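You operate a simulated robot arm through the tools that you are given. There is no shell and no other tool. Be economical: measure what you need, move in short steps, check, and stop when the job is done.

The job below is to be done with a simulated robot arm. You get a single attempt, and the scene is never put back.

JOB
Take the purple pack and put it on the grey rework tray.

The check looks at the end state, three seconds after you hand in, the way a careful person would. Anything else that was tipped, shoved, dropped, spilled or broken makes it a failure.

ROBOT AND FRAMES
A 6-joint arm with a two-finger parallel gripper, fixed in place. Base frame: the origin is at the foot of the arm, x ahead of it, y to its left, z up; the work surface is at about z = 0. Lengths are in m, angles in rad, forces in N, time in s.
With the tool pointing down near the work surface it reaches from about 0.14 to 0.58 m from the base axis. Its first joint turns from -1.152 to 1.152 rad. Payload 2.1 kg.
The TCP is the grasp point between the finger pads, 0.03 m short of the fingertips. In the tool frame z runs along the fingers and y along their closing line. Largest opening 0.094 m; finger width 0.028, thickness 0.01; the body of the gripper, 0.05 by 0.096 m, starts 0.055 m behind the TCP.
Orientation is that of the tool frame in the base frame, as a unit quaternion [w, x, y, z]. With the fingers straight down and closing along the base's y, the tool's x points along the base's -x, its y along +y and its z along -z.

CONTROLS
- The arm moves only by the tool drive_tool. Its argument "plan" is a list that holds one entry, the list of rows, each a list of 6 numbers: the shift along the base's x, y, z in m, then the turn, a rotation vector about the base's x, y, z in rad. In form: [[[x, y, z, rx, ry, rz], ...]]. A call has 1 to 12 rows; each row shifts and turns the commanded pose from where the row before left it. "hand" is the closure, from 0 (fully open) to 1 (shut), set as the call begins (left out, the last holds). Rows are played at 5 a second. More than 0.05 m and 0.15 rad between two rows, or a gripper value outside its range, and nothing of the call is played. Where a pose cannot be reached the arm comes as near as it can. A force on the tool above 40 N (or 10 N above the force at the start of the call, whichever is more), or a blocked arm, ends the call early, and 0.2 s more pass. Each finger travels about 0.072 m/s and halts on what it meets, pressing with about 34 N; the grip force reading is that of the motor and also rises with nothing between the fingers. The clock runs only during rows and for 0.2 s after the last one: add rows that do not move to give the fingers time. The reply holds the time, the measured pose of the TCP, the force on the tool along the base axes, the opening and the grip force, in the units named above and with some noise, and new pictures: "show" is both (left out), scene, wrist or none.
- Cameras (640 x 400 px; columns grow to the right, rows downward): "scene" is fixed at [0.049, -0.3752, 0.4749]; the picture's right is [0.79, -0.61, 0.00], its down [-0.40, -0.52, -0.75] and it looks along [0.46, 0.60, -0.66] (base axes); focal length 218 px, centre (320, 200). "wrist" rides on the gripper at [0.076, 0.014, -0.102] in the tool frame; the picture's right is [-0.18, 0.98, 0.00], its down [-0.75, -0.14, -0.64] and it looks along [-0.63, -0.12, 0.77] (tool axes); focal length 243 px, centre (320, 200). There is no depth. A picture from a camera that has moved, and an enlarged one, comes with that camera's place and axes in the base frame and with its lens.
- enlarge(camera, box): a new picture of the part [left, top, right, bottom] of that camera's present view, enlarged. The clock stands still meanwhile.
- sign_off(): hands the job in; it is judged then, once.

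Work in short steps. Places have to be worked out from the pictures, the camera data and where the tool is seen: move nearer, look again, correct. Check each grasp and each placing, and mend what went wrong. You have 90 turns and 170 pictures in all, those below and enlarged ones among them. Open the gripper and draw the arm clear of the work before you hand the job in, unless the task says otherwise; then end with one line.

The tools are called as a command line: name --argument value ..., lists and objects as JSON in quotes. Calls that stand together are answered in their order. drive_tool: Moves the arm, as the interface text tells. Its arguments: {"type":"object","properties":{"plan":{"type":"array"},"hand":{"type":"number"},"show":{"type":"string","enum":["both","scene","wrist","none"]}},"required":["plan"]} The other tools are called the same way: enlarge (camera, box) takes an enlarged picture of a part of a camera's view; sign_off () hands the job in.

At the start:

```text
t: 0.0
tcp_pos: [0.3651, 0.0191, 0.3199]
ee_rot: [-0.001, -0.001, 1.0, 0.001]
wrist_force: [0.7, -0.4, 0.1]
gripper_width: 0.0943
grip_force: 0.1
```

scene: 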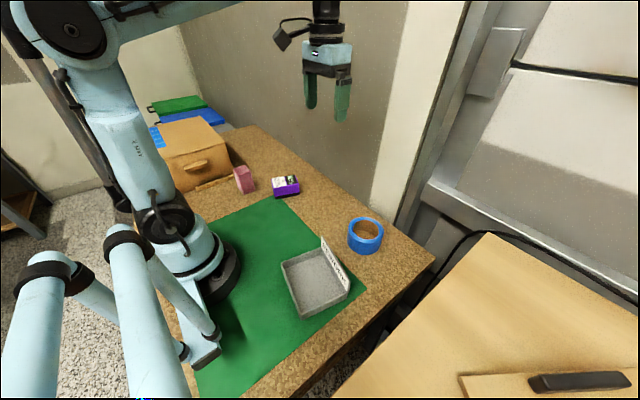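
wrist: 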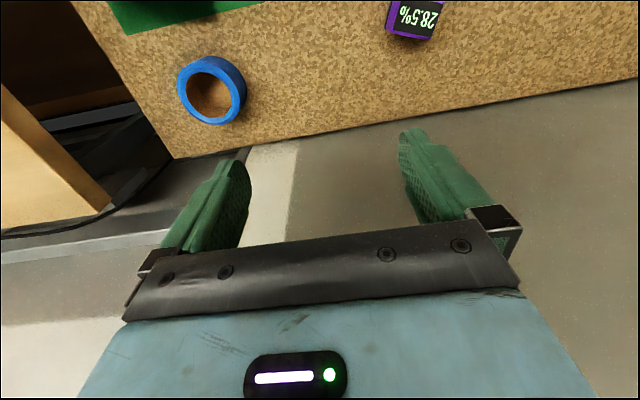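

I'll enlarge the scene on the pack and on the tray; a first estimate puts the pack near (0.32, 0.17) and the tray near (0.19, -0.17).

enlarge --camera "scene" --box '[220, 150, 320, 212]'

enlarge --camera "scene" --box '[260, 210, 400, 330]'

```text
6.40 times, centred on (270, 181) of scene
camera zoom: at [0.049, -0.3752, 0.4749], right [0.79, -0.61, 0.0], down [-0.4, -0.52, -0.75], along [0.46, 0.6, -0.66], focal length 1398 px, centre (640, 322)
```

zoom: 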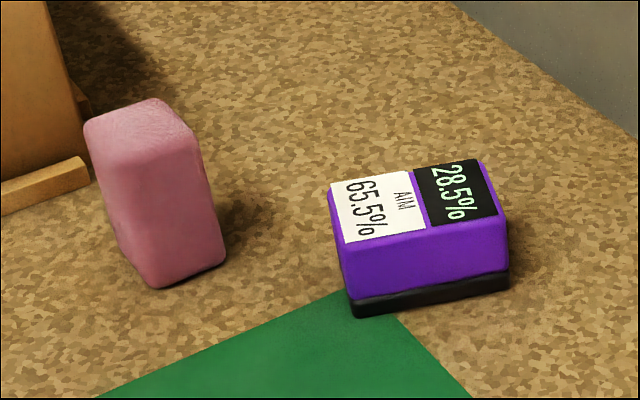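

```text
3.33 times, centred on (330, 270) of scene
camera zoom: at [0.049, -0.3752, 0.4749], right [0.79, -0.61, 0.0], down [-0.4, -0.52, -0.75], along [0.46, 0.6, -0.66], focal length 728 px, centre (287, -33)
```

zoom: 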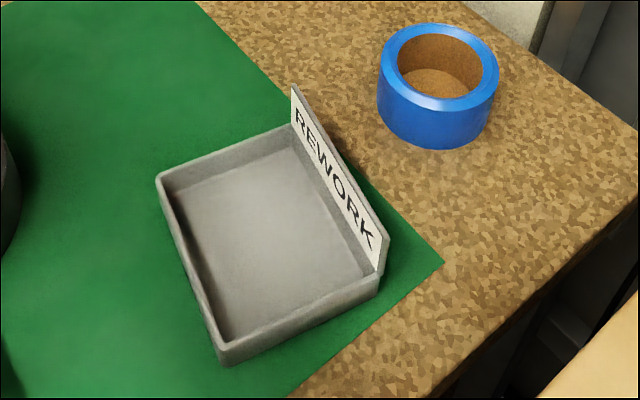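

The pack is about 0.08 x 0.053 x 0.047 m, centred near (0.314, 0.159), with its long side turned about -0.38 rad. The tray is centred near (0.191, -0.163) and turned about -0.23 rad. I'll move above the pack with the fingers open to check this.

drive_tool --plan '[[[-0.01, 0.028, -0.024, 0, 0, -0.076], [-0.01, 0.028, -0.024, 0, 0, -0.076], [-0.01, 0.028, -0.024, 0, 0, -0.076], [-0.01, 0.028, -0.024, 0, 0, -0.076], [-0.011, 0.028, -0.024, 0, 0, -0.076], [0, 0, 0, 0, 0, 0]]]' --hand 0

```text
t: 1.4
tcp_pos: [0.3119, 0.1598, 0.2013]
ee_rot: [0.0, 0.189, 0.982, 0.0]
wrist_force: [0.4, 0.6, -0.9]
gripper_width: 0.094
grip_force: 0.0
camera wrist: at [0.2468, 0.2007, 0.3042], right [0.54, 0.84, 0.0], down [0.65, -0.41, 0.64], along [0.54, -0.34, -0.77], focal length 243 px, centre (320, 200)
```

scene: 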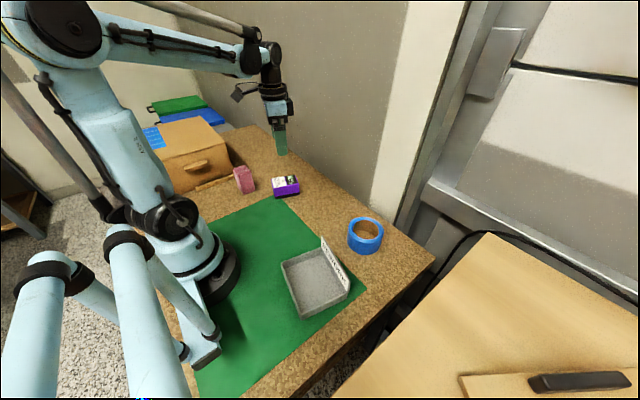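
wrist: 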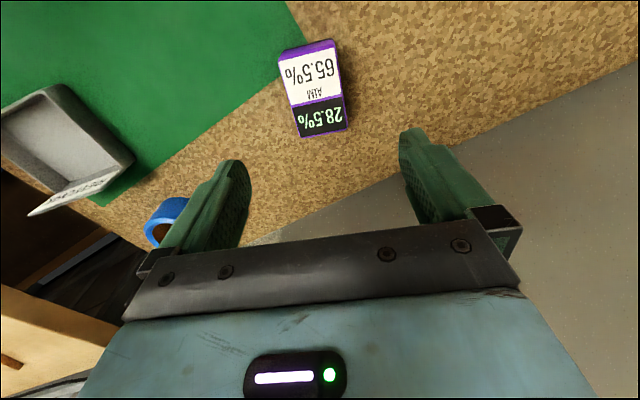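

Wrist view puts the pack centre near (0.308, 0.158) at yaw -0.39, so it's well aligned. I'll descend to z=0.10 (fingertips at 0.07) and look again.

drive_tool --plan '[[[-0.001, -0.001, -0.034, 0, 0, 0], [0, 0, -0.034, 0, 0, 0], [0, 0, -0.033, 0, 0, 0], [0, 0, 0, 0, 0, 0]]]'

enlarge --camera "scene" --box '[220, 130, 340, 210]'

```text
t: 2.4
tcp_pos: [0.3147, 0.1572, 0.1015]
ee_rot: [0.0, 0.188, 0.982, 0.0]
wrist_force: [0.3, 0.1, -0.3]
gripper_width: 0.0941
grip_force: 0.0
camera wrist: at [0.2488, 0.1981, 0.2042], right [0.53, 0.85, 0.0], down [0.65, -0.41, 0.64], along [0.54, -0.34, -0.77], focal length 243 px, centre (320, 200)
```

scene: 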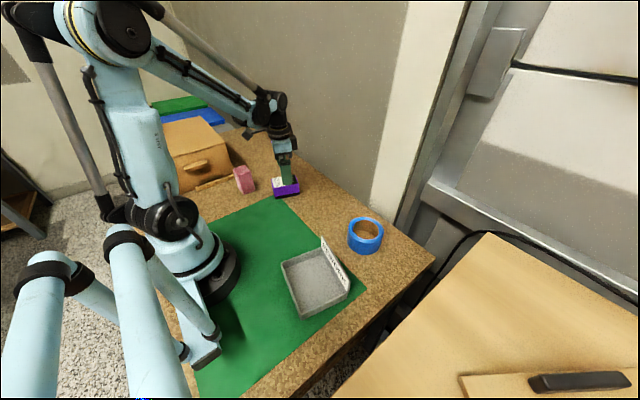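
wrist: 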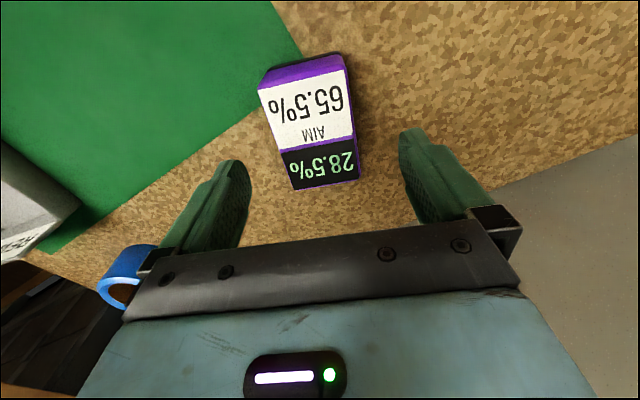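

```text
5.00 times, centred on (280, 170) of scene
camera zoom: at [0.049, -0.3752, 0.4749], right [0.79, -0.61, 0.0], down [-0.4, -0.52, -0.75], along [0.46, 0.6, -0.66], focal length 1092 px, centre (520, 350)
```

zoom: 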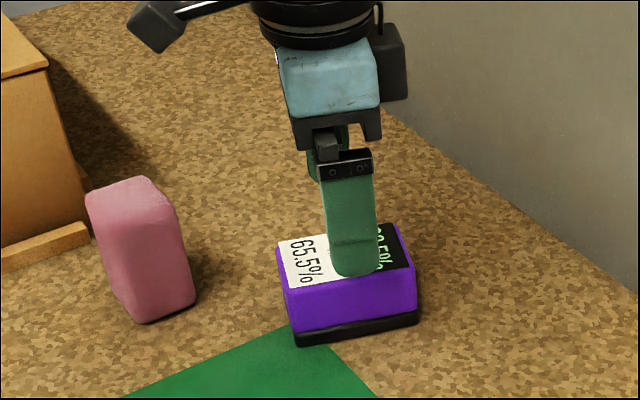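

Now the pack centre reads (0.311, 0.155). I'll make a small correction and descend to z≈0.041, so the fingertips sit at about 0.011.

drive_tool --plan '[[[-0.003, -0.002, -0.01, 0, 0, 0], [0, 0, -0.017, 0, 0, 0], [0, 0, -0.017, 0, 0, 0], [0, 0, -0.0165, 0, 0, 0], [0, 0, 0, 0, 0, 0]]]'

```text
t: 3.6
tcp_pos: [0.3115, 0.1566, 0.0407]
ee_rot: [0.0, 0.188, 0.982, 0.0]
wrist_force: [1.1, 0.3, 0.4]
gripper_width: 0.0938
grip_force: 0.2
camera wrist: at [0.2471, 0.1981, 0.1432], right [0.53, 0.85, 0.0], down [0.65, -0.41, 0.64], along [0.54, -0.34, -0.77], focal length 243 px, centre (320, 200)
```

scene: 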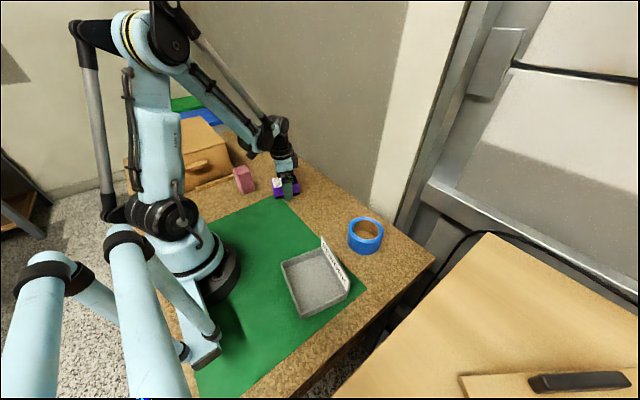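
wrist: 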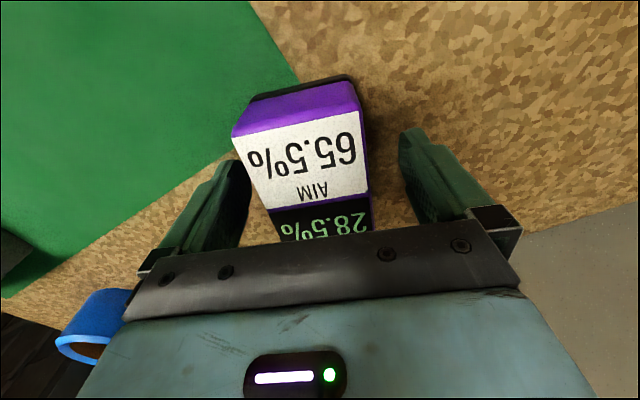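

Pack is between the fingers. Closing.

drive_tool --plan '[[[0, 0, 0, 0, 0, 0], [0, 0, 0, 0, 0, 0], [0, 0, 0, 0, 0, 0], [0, 0, 0, 0, 0, 0]]]' --hand 0.7

```text
t: 4.6
tcp_pos: [0.3121, 0.157, 0.0395]
ee_rot: [-0.001, 0.188, 0.982, 0.0]
wrist_force: [1.0, 0.4, -0.1]
gripper_width: 0.0603
grip_force: 33.5
camera wrist: at [0.2471, 0.1981, 0.1433], right [0.53, 0.85, 0.0], down [0.65, -0.41, 0.64], along [0.54, -0.34, -0.77], focal length 243 px, centre (320, 200)
```

scene: 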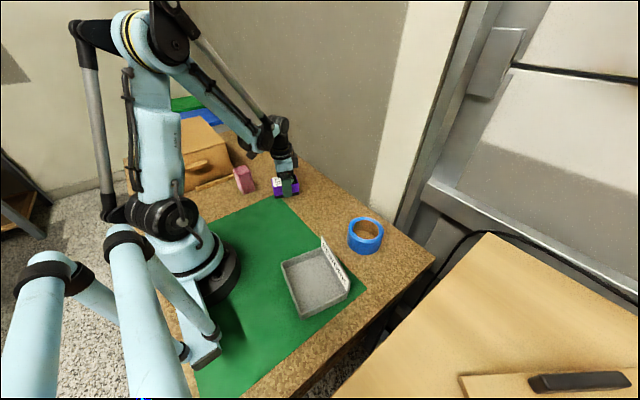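
wrist: 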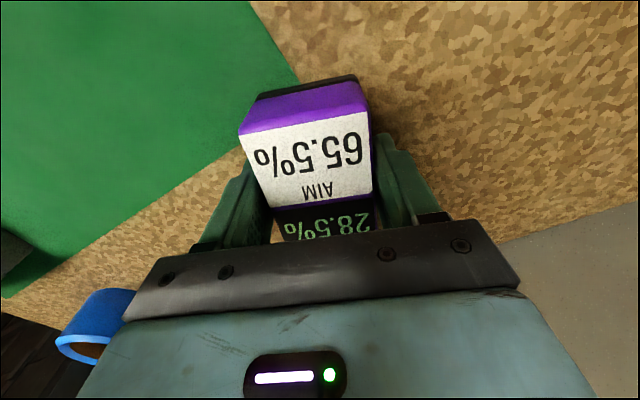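

Gripped at 0.060 m with 33.5 N. I'll lift a little and check that it holds, and that the black base comes along.

drive_tool --plan '[[[0, 0, 0.01, 0, 0, 0], [0, 0, 0.02, 0, 0, 0], [0, 0, 0.03, 0, 0, 0], [0, 0, 0.03, 0, 0, 0], [0, 0, 0, 0, 0, 0]]]'

enlarge --camera "scene" --box '[220, 130, 340, 210]'

```text
t: 5.8
tcp_pos: [0.3107, 0.156, 0.1306]
ee_rot: [0.0, 0.187, 0.982, 0.0]
wrist_force: [0.0, -0.1, -3.8]
gripper_width: 0.0603
grip_force: 34.1
camera wrist: at [0.2462, 0.1973, 0.2346], right [0.53, 0.85, 0.0], down [0.65, -0.41, 0.64], along [0.54, -0.34, -0.77], focal length 243 px, centre (320, 200)
```

scene: 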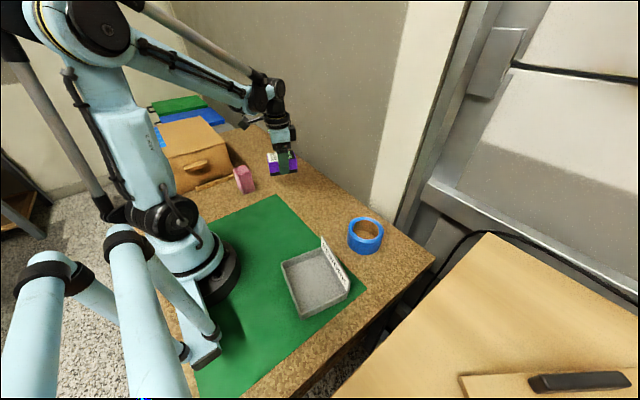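
wrist: 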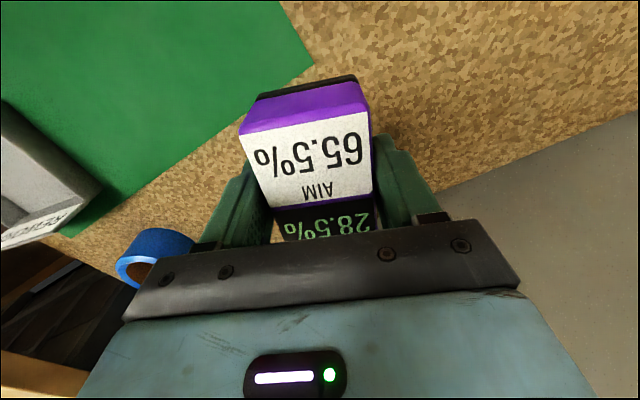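

```text
5.00 times, centred on (280, 170) of scene
camera zoom: at [0.049, -0.3752, 0.4749], right [0.79, -0.61, 0.0], down [-0.4, -0.52, -0.75], along [0.46, 0.6, -0.66], focal length 1092 px, centre (520, 350)
```

zoom: 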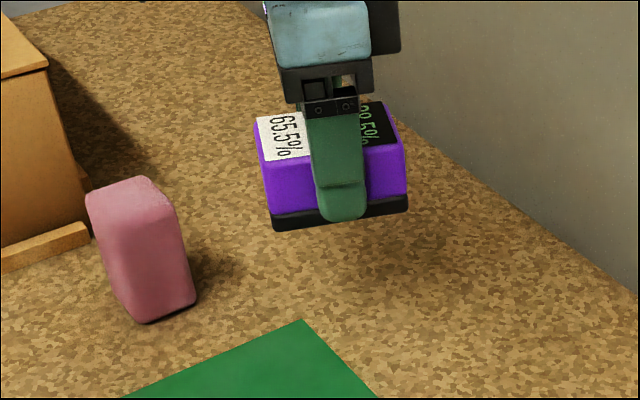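

The whole pack is held, level and centred. I'll move partway toward the tray and look at it with the wrist camera.

drive_tool --plan '[[[-0.015, -0.0345, 0.0117, 0, 0, 0.025], [-0.015, -0.0345, 0.0117, 0, 0, 0.025], [-0.015, -0.0345, 0.0117, 0, 0, 0.025], [-0.015, -0.0345, 0.0117, 0, 0, 0.025], [-0.015, -0.0345, 0.0117, 0, 0, 0.025], [-0.015, -0.0345, 0.0117, 0, 0, 0.025], [0, 0, 0, 0, 0, 0], [0, 0, 0, 0, 0, 0]]]'

```text
t: 7.6
tcp_pos: [0.2189, -0.0523, 0.2008]
ee_rot: [0.0, 0.115, 0.993, 0.0]
wrist_force: [-0.2, -0.1, -3.5]
gripper_width: 0.0604
grip_force: 33.1
camera wrist: at [0.1488, -0.0206, 0.3032], right [0.4, 0.92, 0.0], down [0.7, -0.31, 0.64], along [0.59, -0.26, -0.77], focal length 243 px, centre (320, 200)
```

scene: 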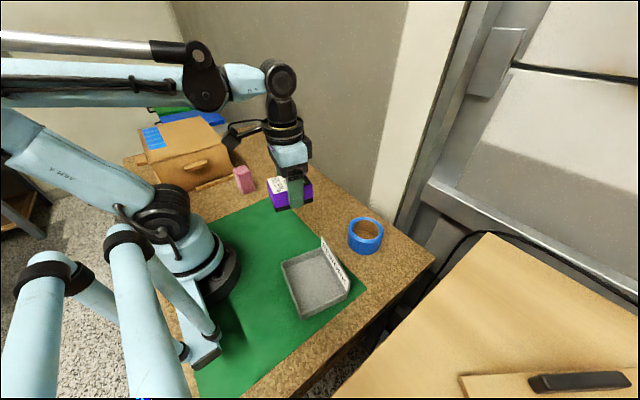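
wrist: 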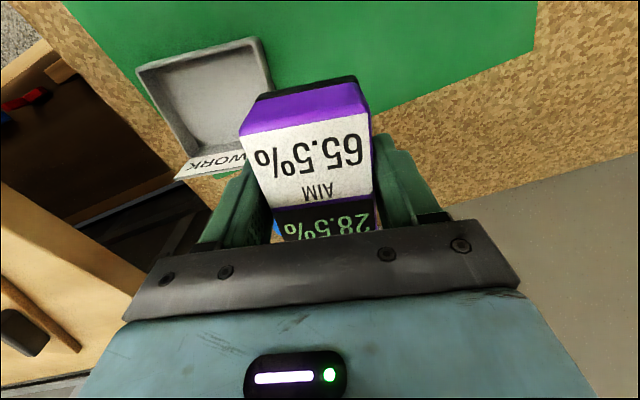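

Wrist and scene views agree: tray centre at about (0.191, -0.163), yaw about -0.215. I'll move over it and turn slightly, staying high.

drive_tool --plan '[[[-0.009, -0.037, -0.02, 0, 0, 0.005], [-0.009, -0.037, -0.02, 0, 0, 0.005], [-0.01, -0.037, -0.02, 0, 0, 0.005], [0, 0, 0, 0, 0, 0], [0, 0, 0, 0, 0, 0]]]'

enlarge --camera "scene" --box '[240, 190, 400, 330]'

```text
t: 8.8
tcp_pos: [0.188, -0.1603, 0.1373]
ee_rot: [0.0, 0.107, 0.994, 0.001]
wrist_force: [-0.4, -0.2, -3.2]
gripper_width: 0.0601
grip_force: 33.9
camera wrist: at [0.1186, -0.1308, 0.2409], right [0.39, 0.92, 0.0], down [0.71, -0.3, 0.64], along [0.59, -0.25, -0.77], focal length 243 px, centre (320, 200)
```

scene: 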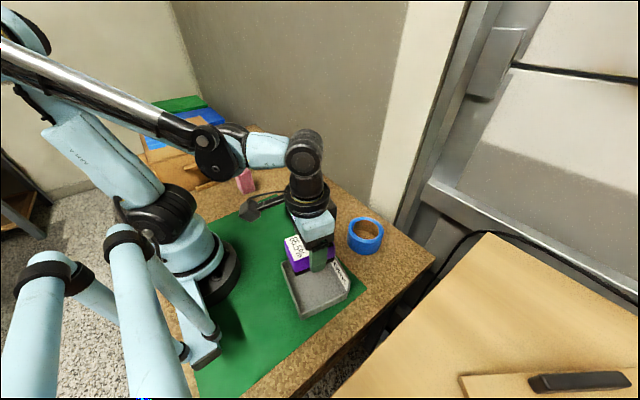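
wrist: 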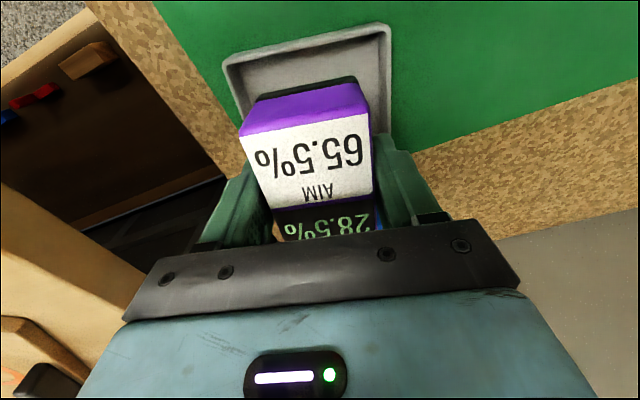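

```text
2.86 times, centred on (320, 260) of scene
camera zoom: at [0.049, -0.3752, 0.4749], right [0.79, -0.61, 0.0], down [-0.4, -0.52, -0.75], along [0.46, 0.6, -0.66], focal length 624 px, centre (320, 29)
```

zoom: 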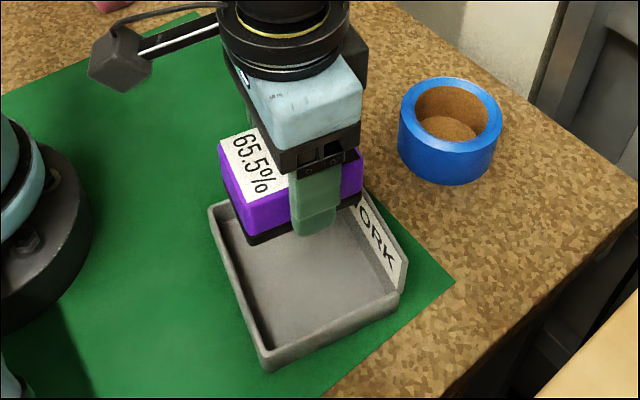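

The pack sits over the tray with roughly 8 mm clearance lengthwise at each end. I'll nudge (+2, -3 mm) and descend to just above the rim to check.

drive_tool --plan '[[[0.002, -0.003, -0.02, 0, 0, 0], [0, 0, -0.02, 0, 0, 0], [0, 0, -0.02, 0, 0, 0], [0, 0, 0, 0, 0, 0], [0, 0, 0, 0, 0, 0]]]'

enlarge --camera "scene" --box '[260, 230, 380, 330]'

enlarge --camera "wrist" --box '[180, 20, 440, 240]'

```text
t: 10.0
tcp_pos: [0.1917, -0.1628, 0.0785]
ee_rot: [0.0, 0.107, 0.994, -0.001]
wrist_force: [0.4, -0.5, -3.5]
gripper_width: 0.0605
grip_force: 34.1
camera wrist: at [0.1207, -0.1329, 0.1817], right [0.39, 0.92, 0.0], down [0.71, -0.3, 0.64], along [0.59, -0.25, -0.77], focal length 243 px, centre (320, 200)
```

scene: 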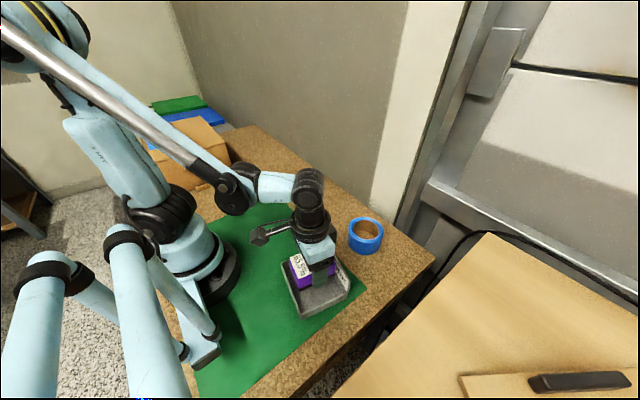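
wrist: 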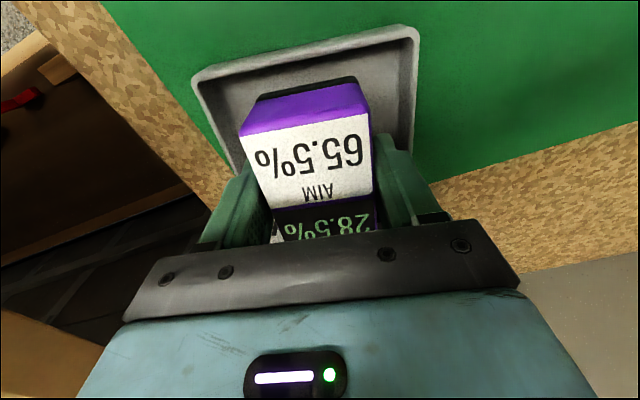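

```text
4.00 times, centred on (320, 280) of scene
camera zoom: at [0.049, -0.3752, 0.4749], right [0.79, -0.61, 0.0], down [-0.4, -0.52, -0.75], along [0.46, 0.6, -0.66], focal length 874 px, centre (320, -120)
```

zoom: 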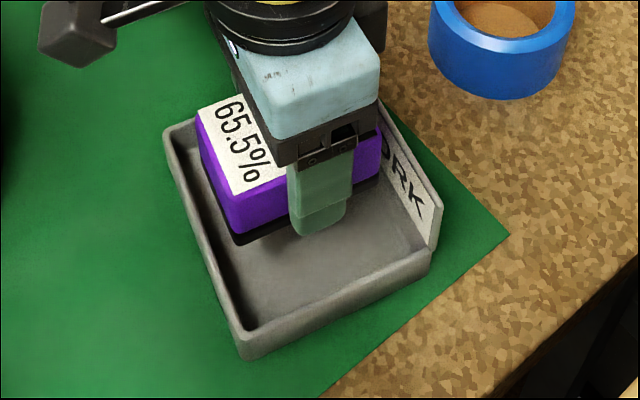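

```text
1.82 times, centred on (310, 130) of wrist
camera zoom: at [0.1207, -0.1329, 0.1817], right [0.39, 0.92, 0.0], down [0.71, -0.3, 0.64], along [0.59, -0.25, -0.77], focal length 441 px, centre (338, 327)
```

zoom: 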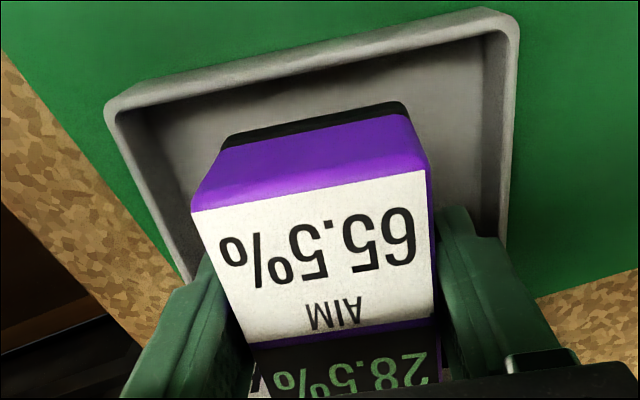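

Slight correction: back about 2.5 mm from the sign side, 3 mm sideways and +0.02 rad. Then I'll lower the pack inside the rim.

drive_tool --plan '[[[-0.003, -0.0025, 0, 0, 0, 0.02], [0, 0, 0, 0, 0, 0], [0, 0, -0.01, 0, 0, 0], [0, 0, -0.01, 0, 0, 0], [0, 0, -0.008, 0, 0, 0], [0, 0, 0, 0, 0, 0]]]'

enlarge --camera "scene" --box '[260, 230, 380, 330]'

```text
t: 11.4
tcp_pos: [0.1906, -0.167, 0.0512]
ee_rot: [-0.001, 0.097, 0.995, 0.0]
wrist_force: [0.5, 0.6, -4.4]
gripper_width: 0.0603
grip_force: 34.0
camera wrist: at [0.119, -0.1379, 0.1543], right [0.37, 0.93, 0.0], down [0.71, -0.28, 0.64], along [0.6, -0.24, -0.77], focal length 243 px, centre (320, 200)
```

scene: 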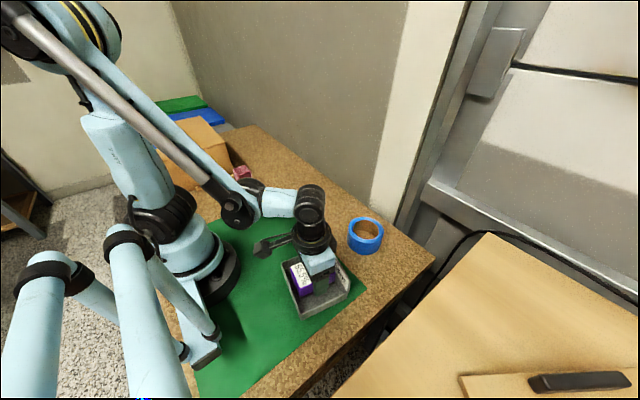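
wrist: 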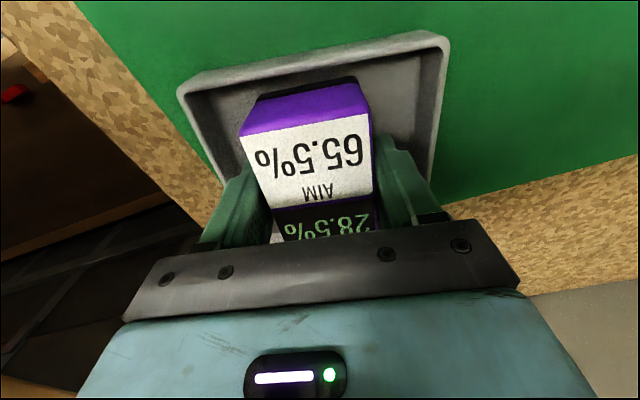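

```text
4.00 times, centred on (320, 280) of scene
camera zoom: at [0.049, -0.3752, 0.4749], right [0.79, -0.61, 0.0], down [-0.4, -0.52, -0.75], along [0.46, 0.6, -0.66], focal length 874 px, centre (320, -120)
```

zoom: 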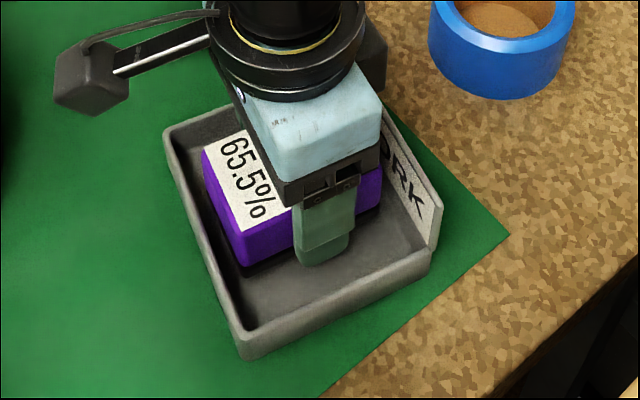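

Pack is inside the rim, clear of the walls. Lowering in small steps until the force shows contact.

drive_tool --plan '[[[0, 0, -0.002, 0, 0, 0], [0, 0, -0.002, 0, 0, 0], [0, 0, -0.0015, 0, 0, 0], [0, 0, 0, 0, 0, 0]]]' --show "none"

```text
t: 12.4
tcp_pos: [0.1907, -0.1664, 0.0469]
ee_rot: [-0.001, 0.096, 0.995, 0.0]
wrist_force: [0.5, 0.8, -4.0]
gripper_width: 0.0602
grip_force: 33.7
```

No contact yet, so I'll continue down.

drive_tool --plan '[[[0, 0, -0.001, 0, 0, 0], [0, 0, -0.001, 0, 0, 0], [0, 0, 0, 0, 0, 0]]]' --show "none"

```text
t: 13.2
tcp_pos: [0.191, -0.166, 0.0437]
ee_rot: [0.0, 0.096, 0.995, 0.0]
wrist_force: [0.8, 0.0, -3.4]
gripper_width: 0.0599
grip_force: 33.6
```

drive_tool --plan '[[[0, 0, -0.001, 0, 0, 0], [0, 0, 0, 0, 0, 0]]]' --show "none"

```text
t: 13.8
tcp_pos: [0.191, -0.1679, 0.0443]
ee_rot: [0.0, 0.096, 0.995, 0.001]
wrist_force: [-0.1, 5.8, 25.3]
gripper_width: 0.0602
grip_force: 34.0
```

Contact with the floor (25 N up). I'll ease up half a millimetre, then open partway so the fingers stay clear of the tray walls.

drive_tool --plan '[[[0, 0, 0.0007, 0, 0, 0], [0, 0, 0, 0, 0, 0]]]' --show "none"

drive_tool --plan '[[[0, 0, 0, 0, 0, 0], [0, 0, 0, 0, 0, 0], [0, 0, 0, 0, 0, 0]]]' --hand 0.2

```text
t: 14.4
tcp_pos: [0.1896, -0.168, 0.0438]
ee_rot: [0.0, 0.097, 0.995, -0.001]
wrist_force: [0.4, 0.6, -3.7]
gripper_width: 0.0598
grip_force: 34.0
```

```text
t: 15.2
tcp_pos: [0.1901, -0.1678, 0.0451]
ee_rot: [0.0, 0.097, 0.995, -0.001]
wrist_force: [-0.2, 0.3, 0.7]
gripper_width: 0.0752
grip_force: 0.1
camera wrist: at [0.1189, -0.1391, 0.1474], right [0.37, 0.93, 0.0], down [0.71, -0.28, 0.64], along [0.6, -0.24, -0.77], focal length 243 px, centre (320, 200)
```

scene: 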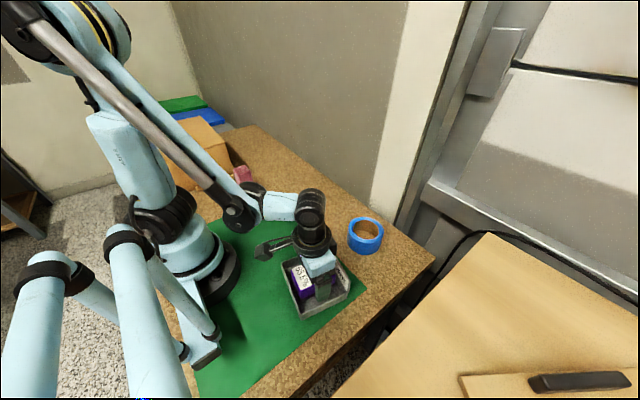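
wrist: 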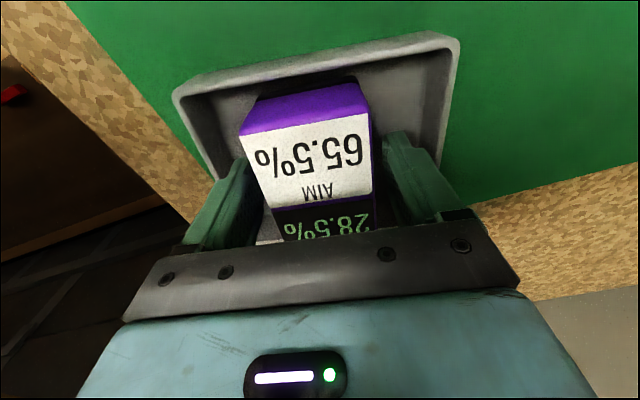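

Pack is released and the fingers are clear on both sides. I'll withdraw straight up, then open fully.

drive_tool --plan '[[[0, 0, 0.01, 0, 0, 0], [0, 0, 0.02, 0, 0, 0], [0, 0, 0.03, 0, 0, 0], [0, 0, 0.04, 0, 0, 0], [0, 0, 0.04, 0, 0, 0], [0, 0, 0.02, 0, 0, 0]]]' --show "none"

drive_tool --plan '[[[0.02, 0.04, 0.02, 0, 0, 0], [0.02, 0.04, 0.02, 0, 0, 0], [0.02, 0.04, 0.02, 0, 0, 0], [0, 0.04, 0, 0, 0, 0], [0, 0, 0, 0, 0, 0]]]' --hand 0

enlarge --camera "scene" --box '[230, 190, 400, 330]'

```text
t: 16.6
tcp_pos: [0.1896, -0.1633, 0.2059]
ee_rot: [0.0, 0.096, 0.995, 0.0]
wrist_force: [-0.2, -0.1, 0.1]
gripper_width: 0.0753
grip_force: 0.1
```

```text
t: 17.8
tcp_pos: [0.2511, -0.0044, 0.2631]
ee_rot: [0.0, 0.096, 0.995, 0.0]
wrist_force: [-0.2, -0.5, 0.0]
gripper_width: 0.094
grip_force: 0.0
camera wrist: at [0.1802, 0.0234, 0.3663], right [0.37, 0.93, 0.0], down [0.71, -0.28, 0.64], along [0.6, -0.24, -0.77], focal length 243 px, centre (320, 200)
```

scene: 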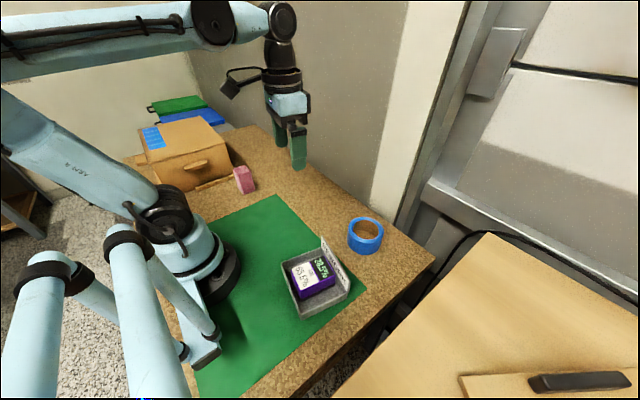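
wrist: 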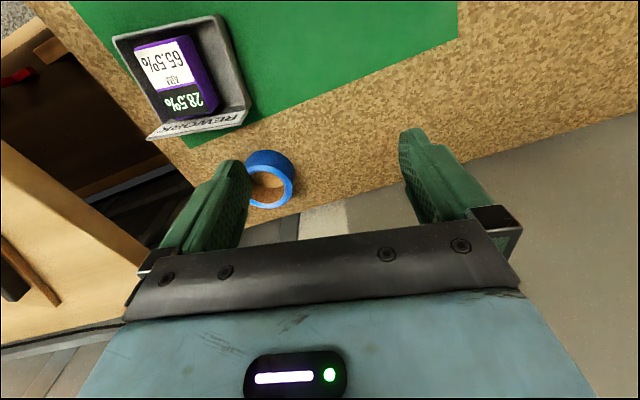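

```text
2.86 times, centred on (315, 260) of scene
camera zoom: at [0.049, -0.3752, 0.4749], right [0.79, -0.61, 0.0], down [-0.4, -0.52, -0.75], along [0.46, 0.6, -0.66], focal length 624 px, centre (334, 29)
```

zoom: 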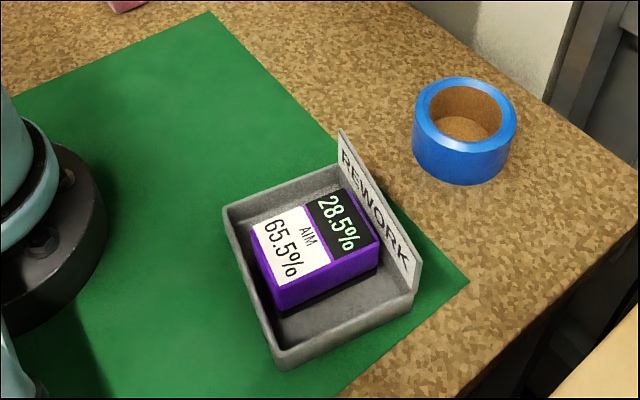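

The pack lies flat in the tray, nothing else has moved, and the arm is clear with the gripper open, so I'm handing in.

sign_off

```text
The job is handed in.
```

The purple pack is lying flat, labels up, in the grey rework tray; nothing else looked disturbed in the last pictures, and the job is handed in.
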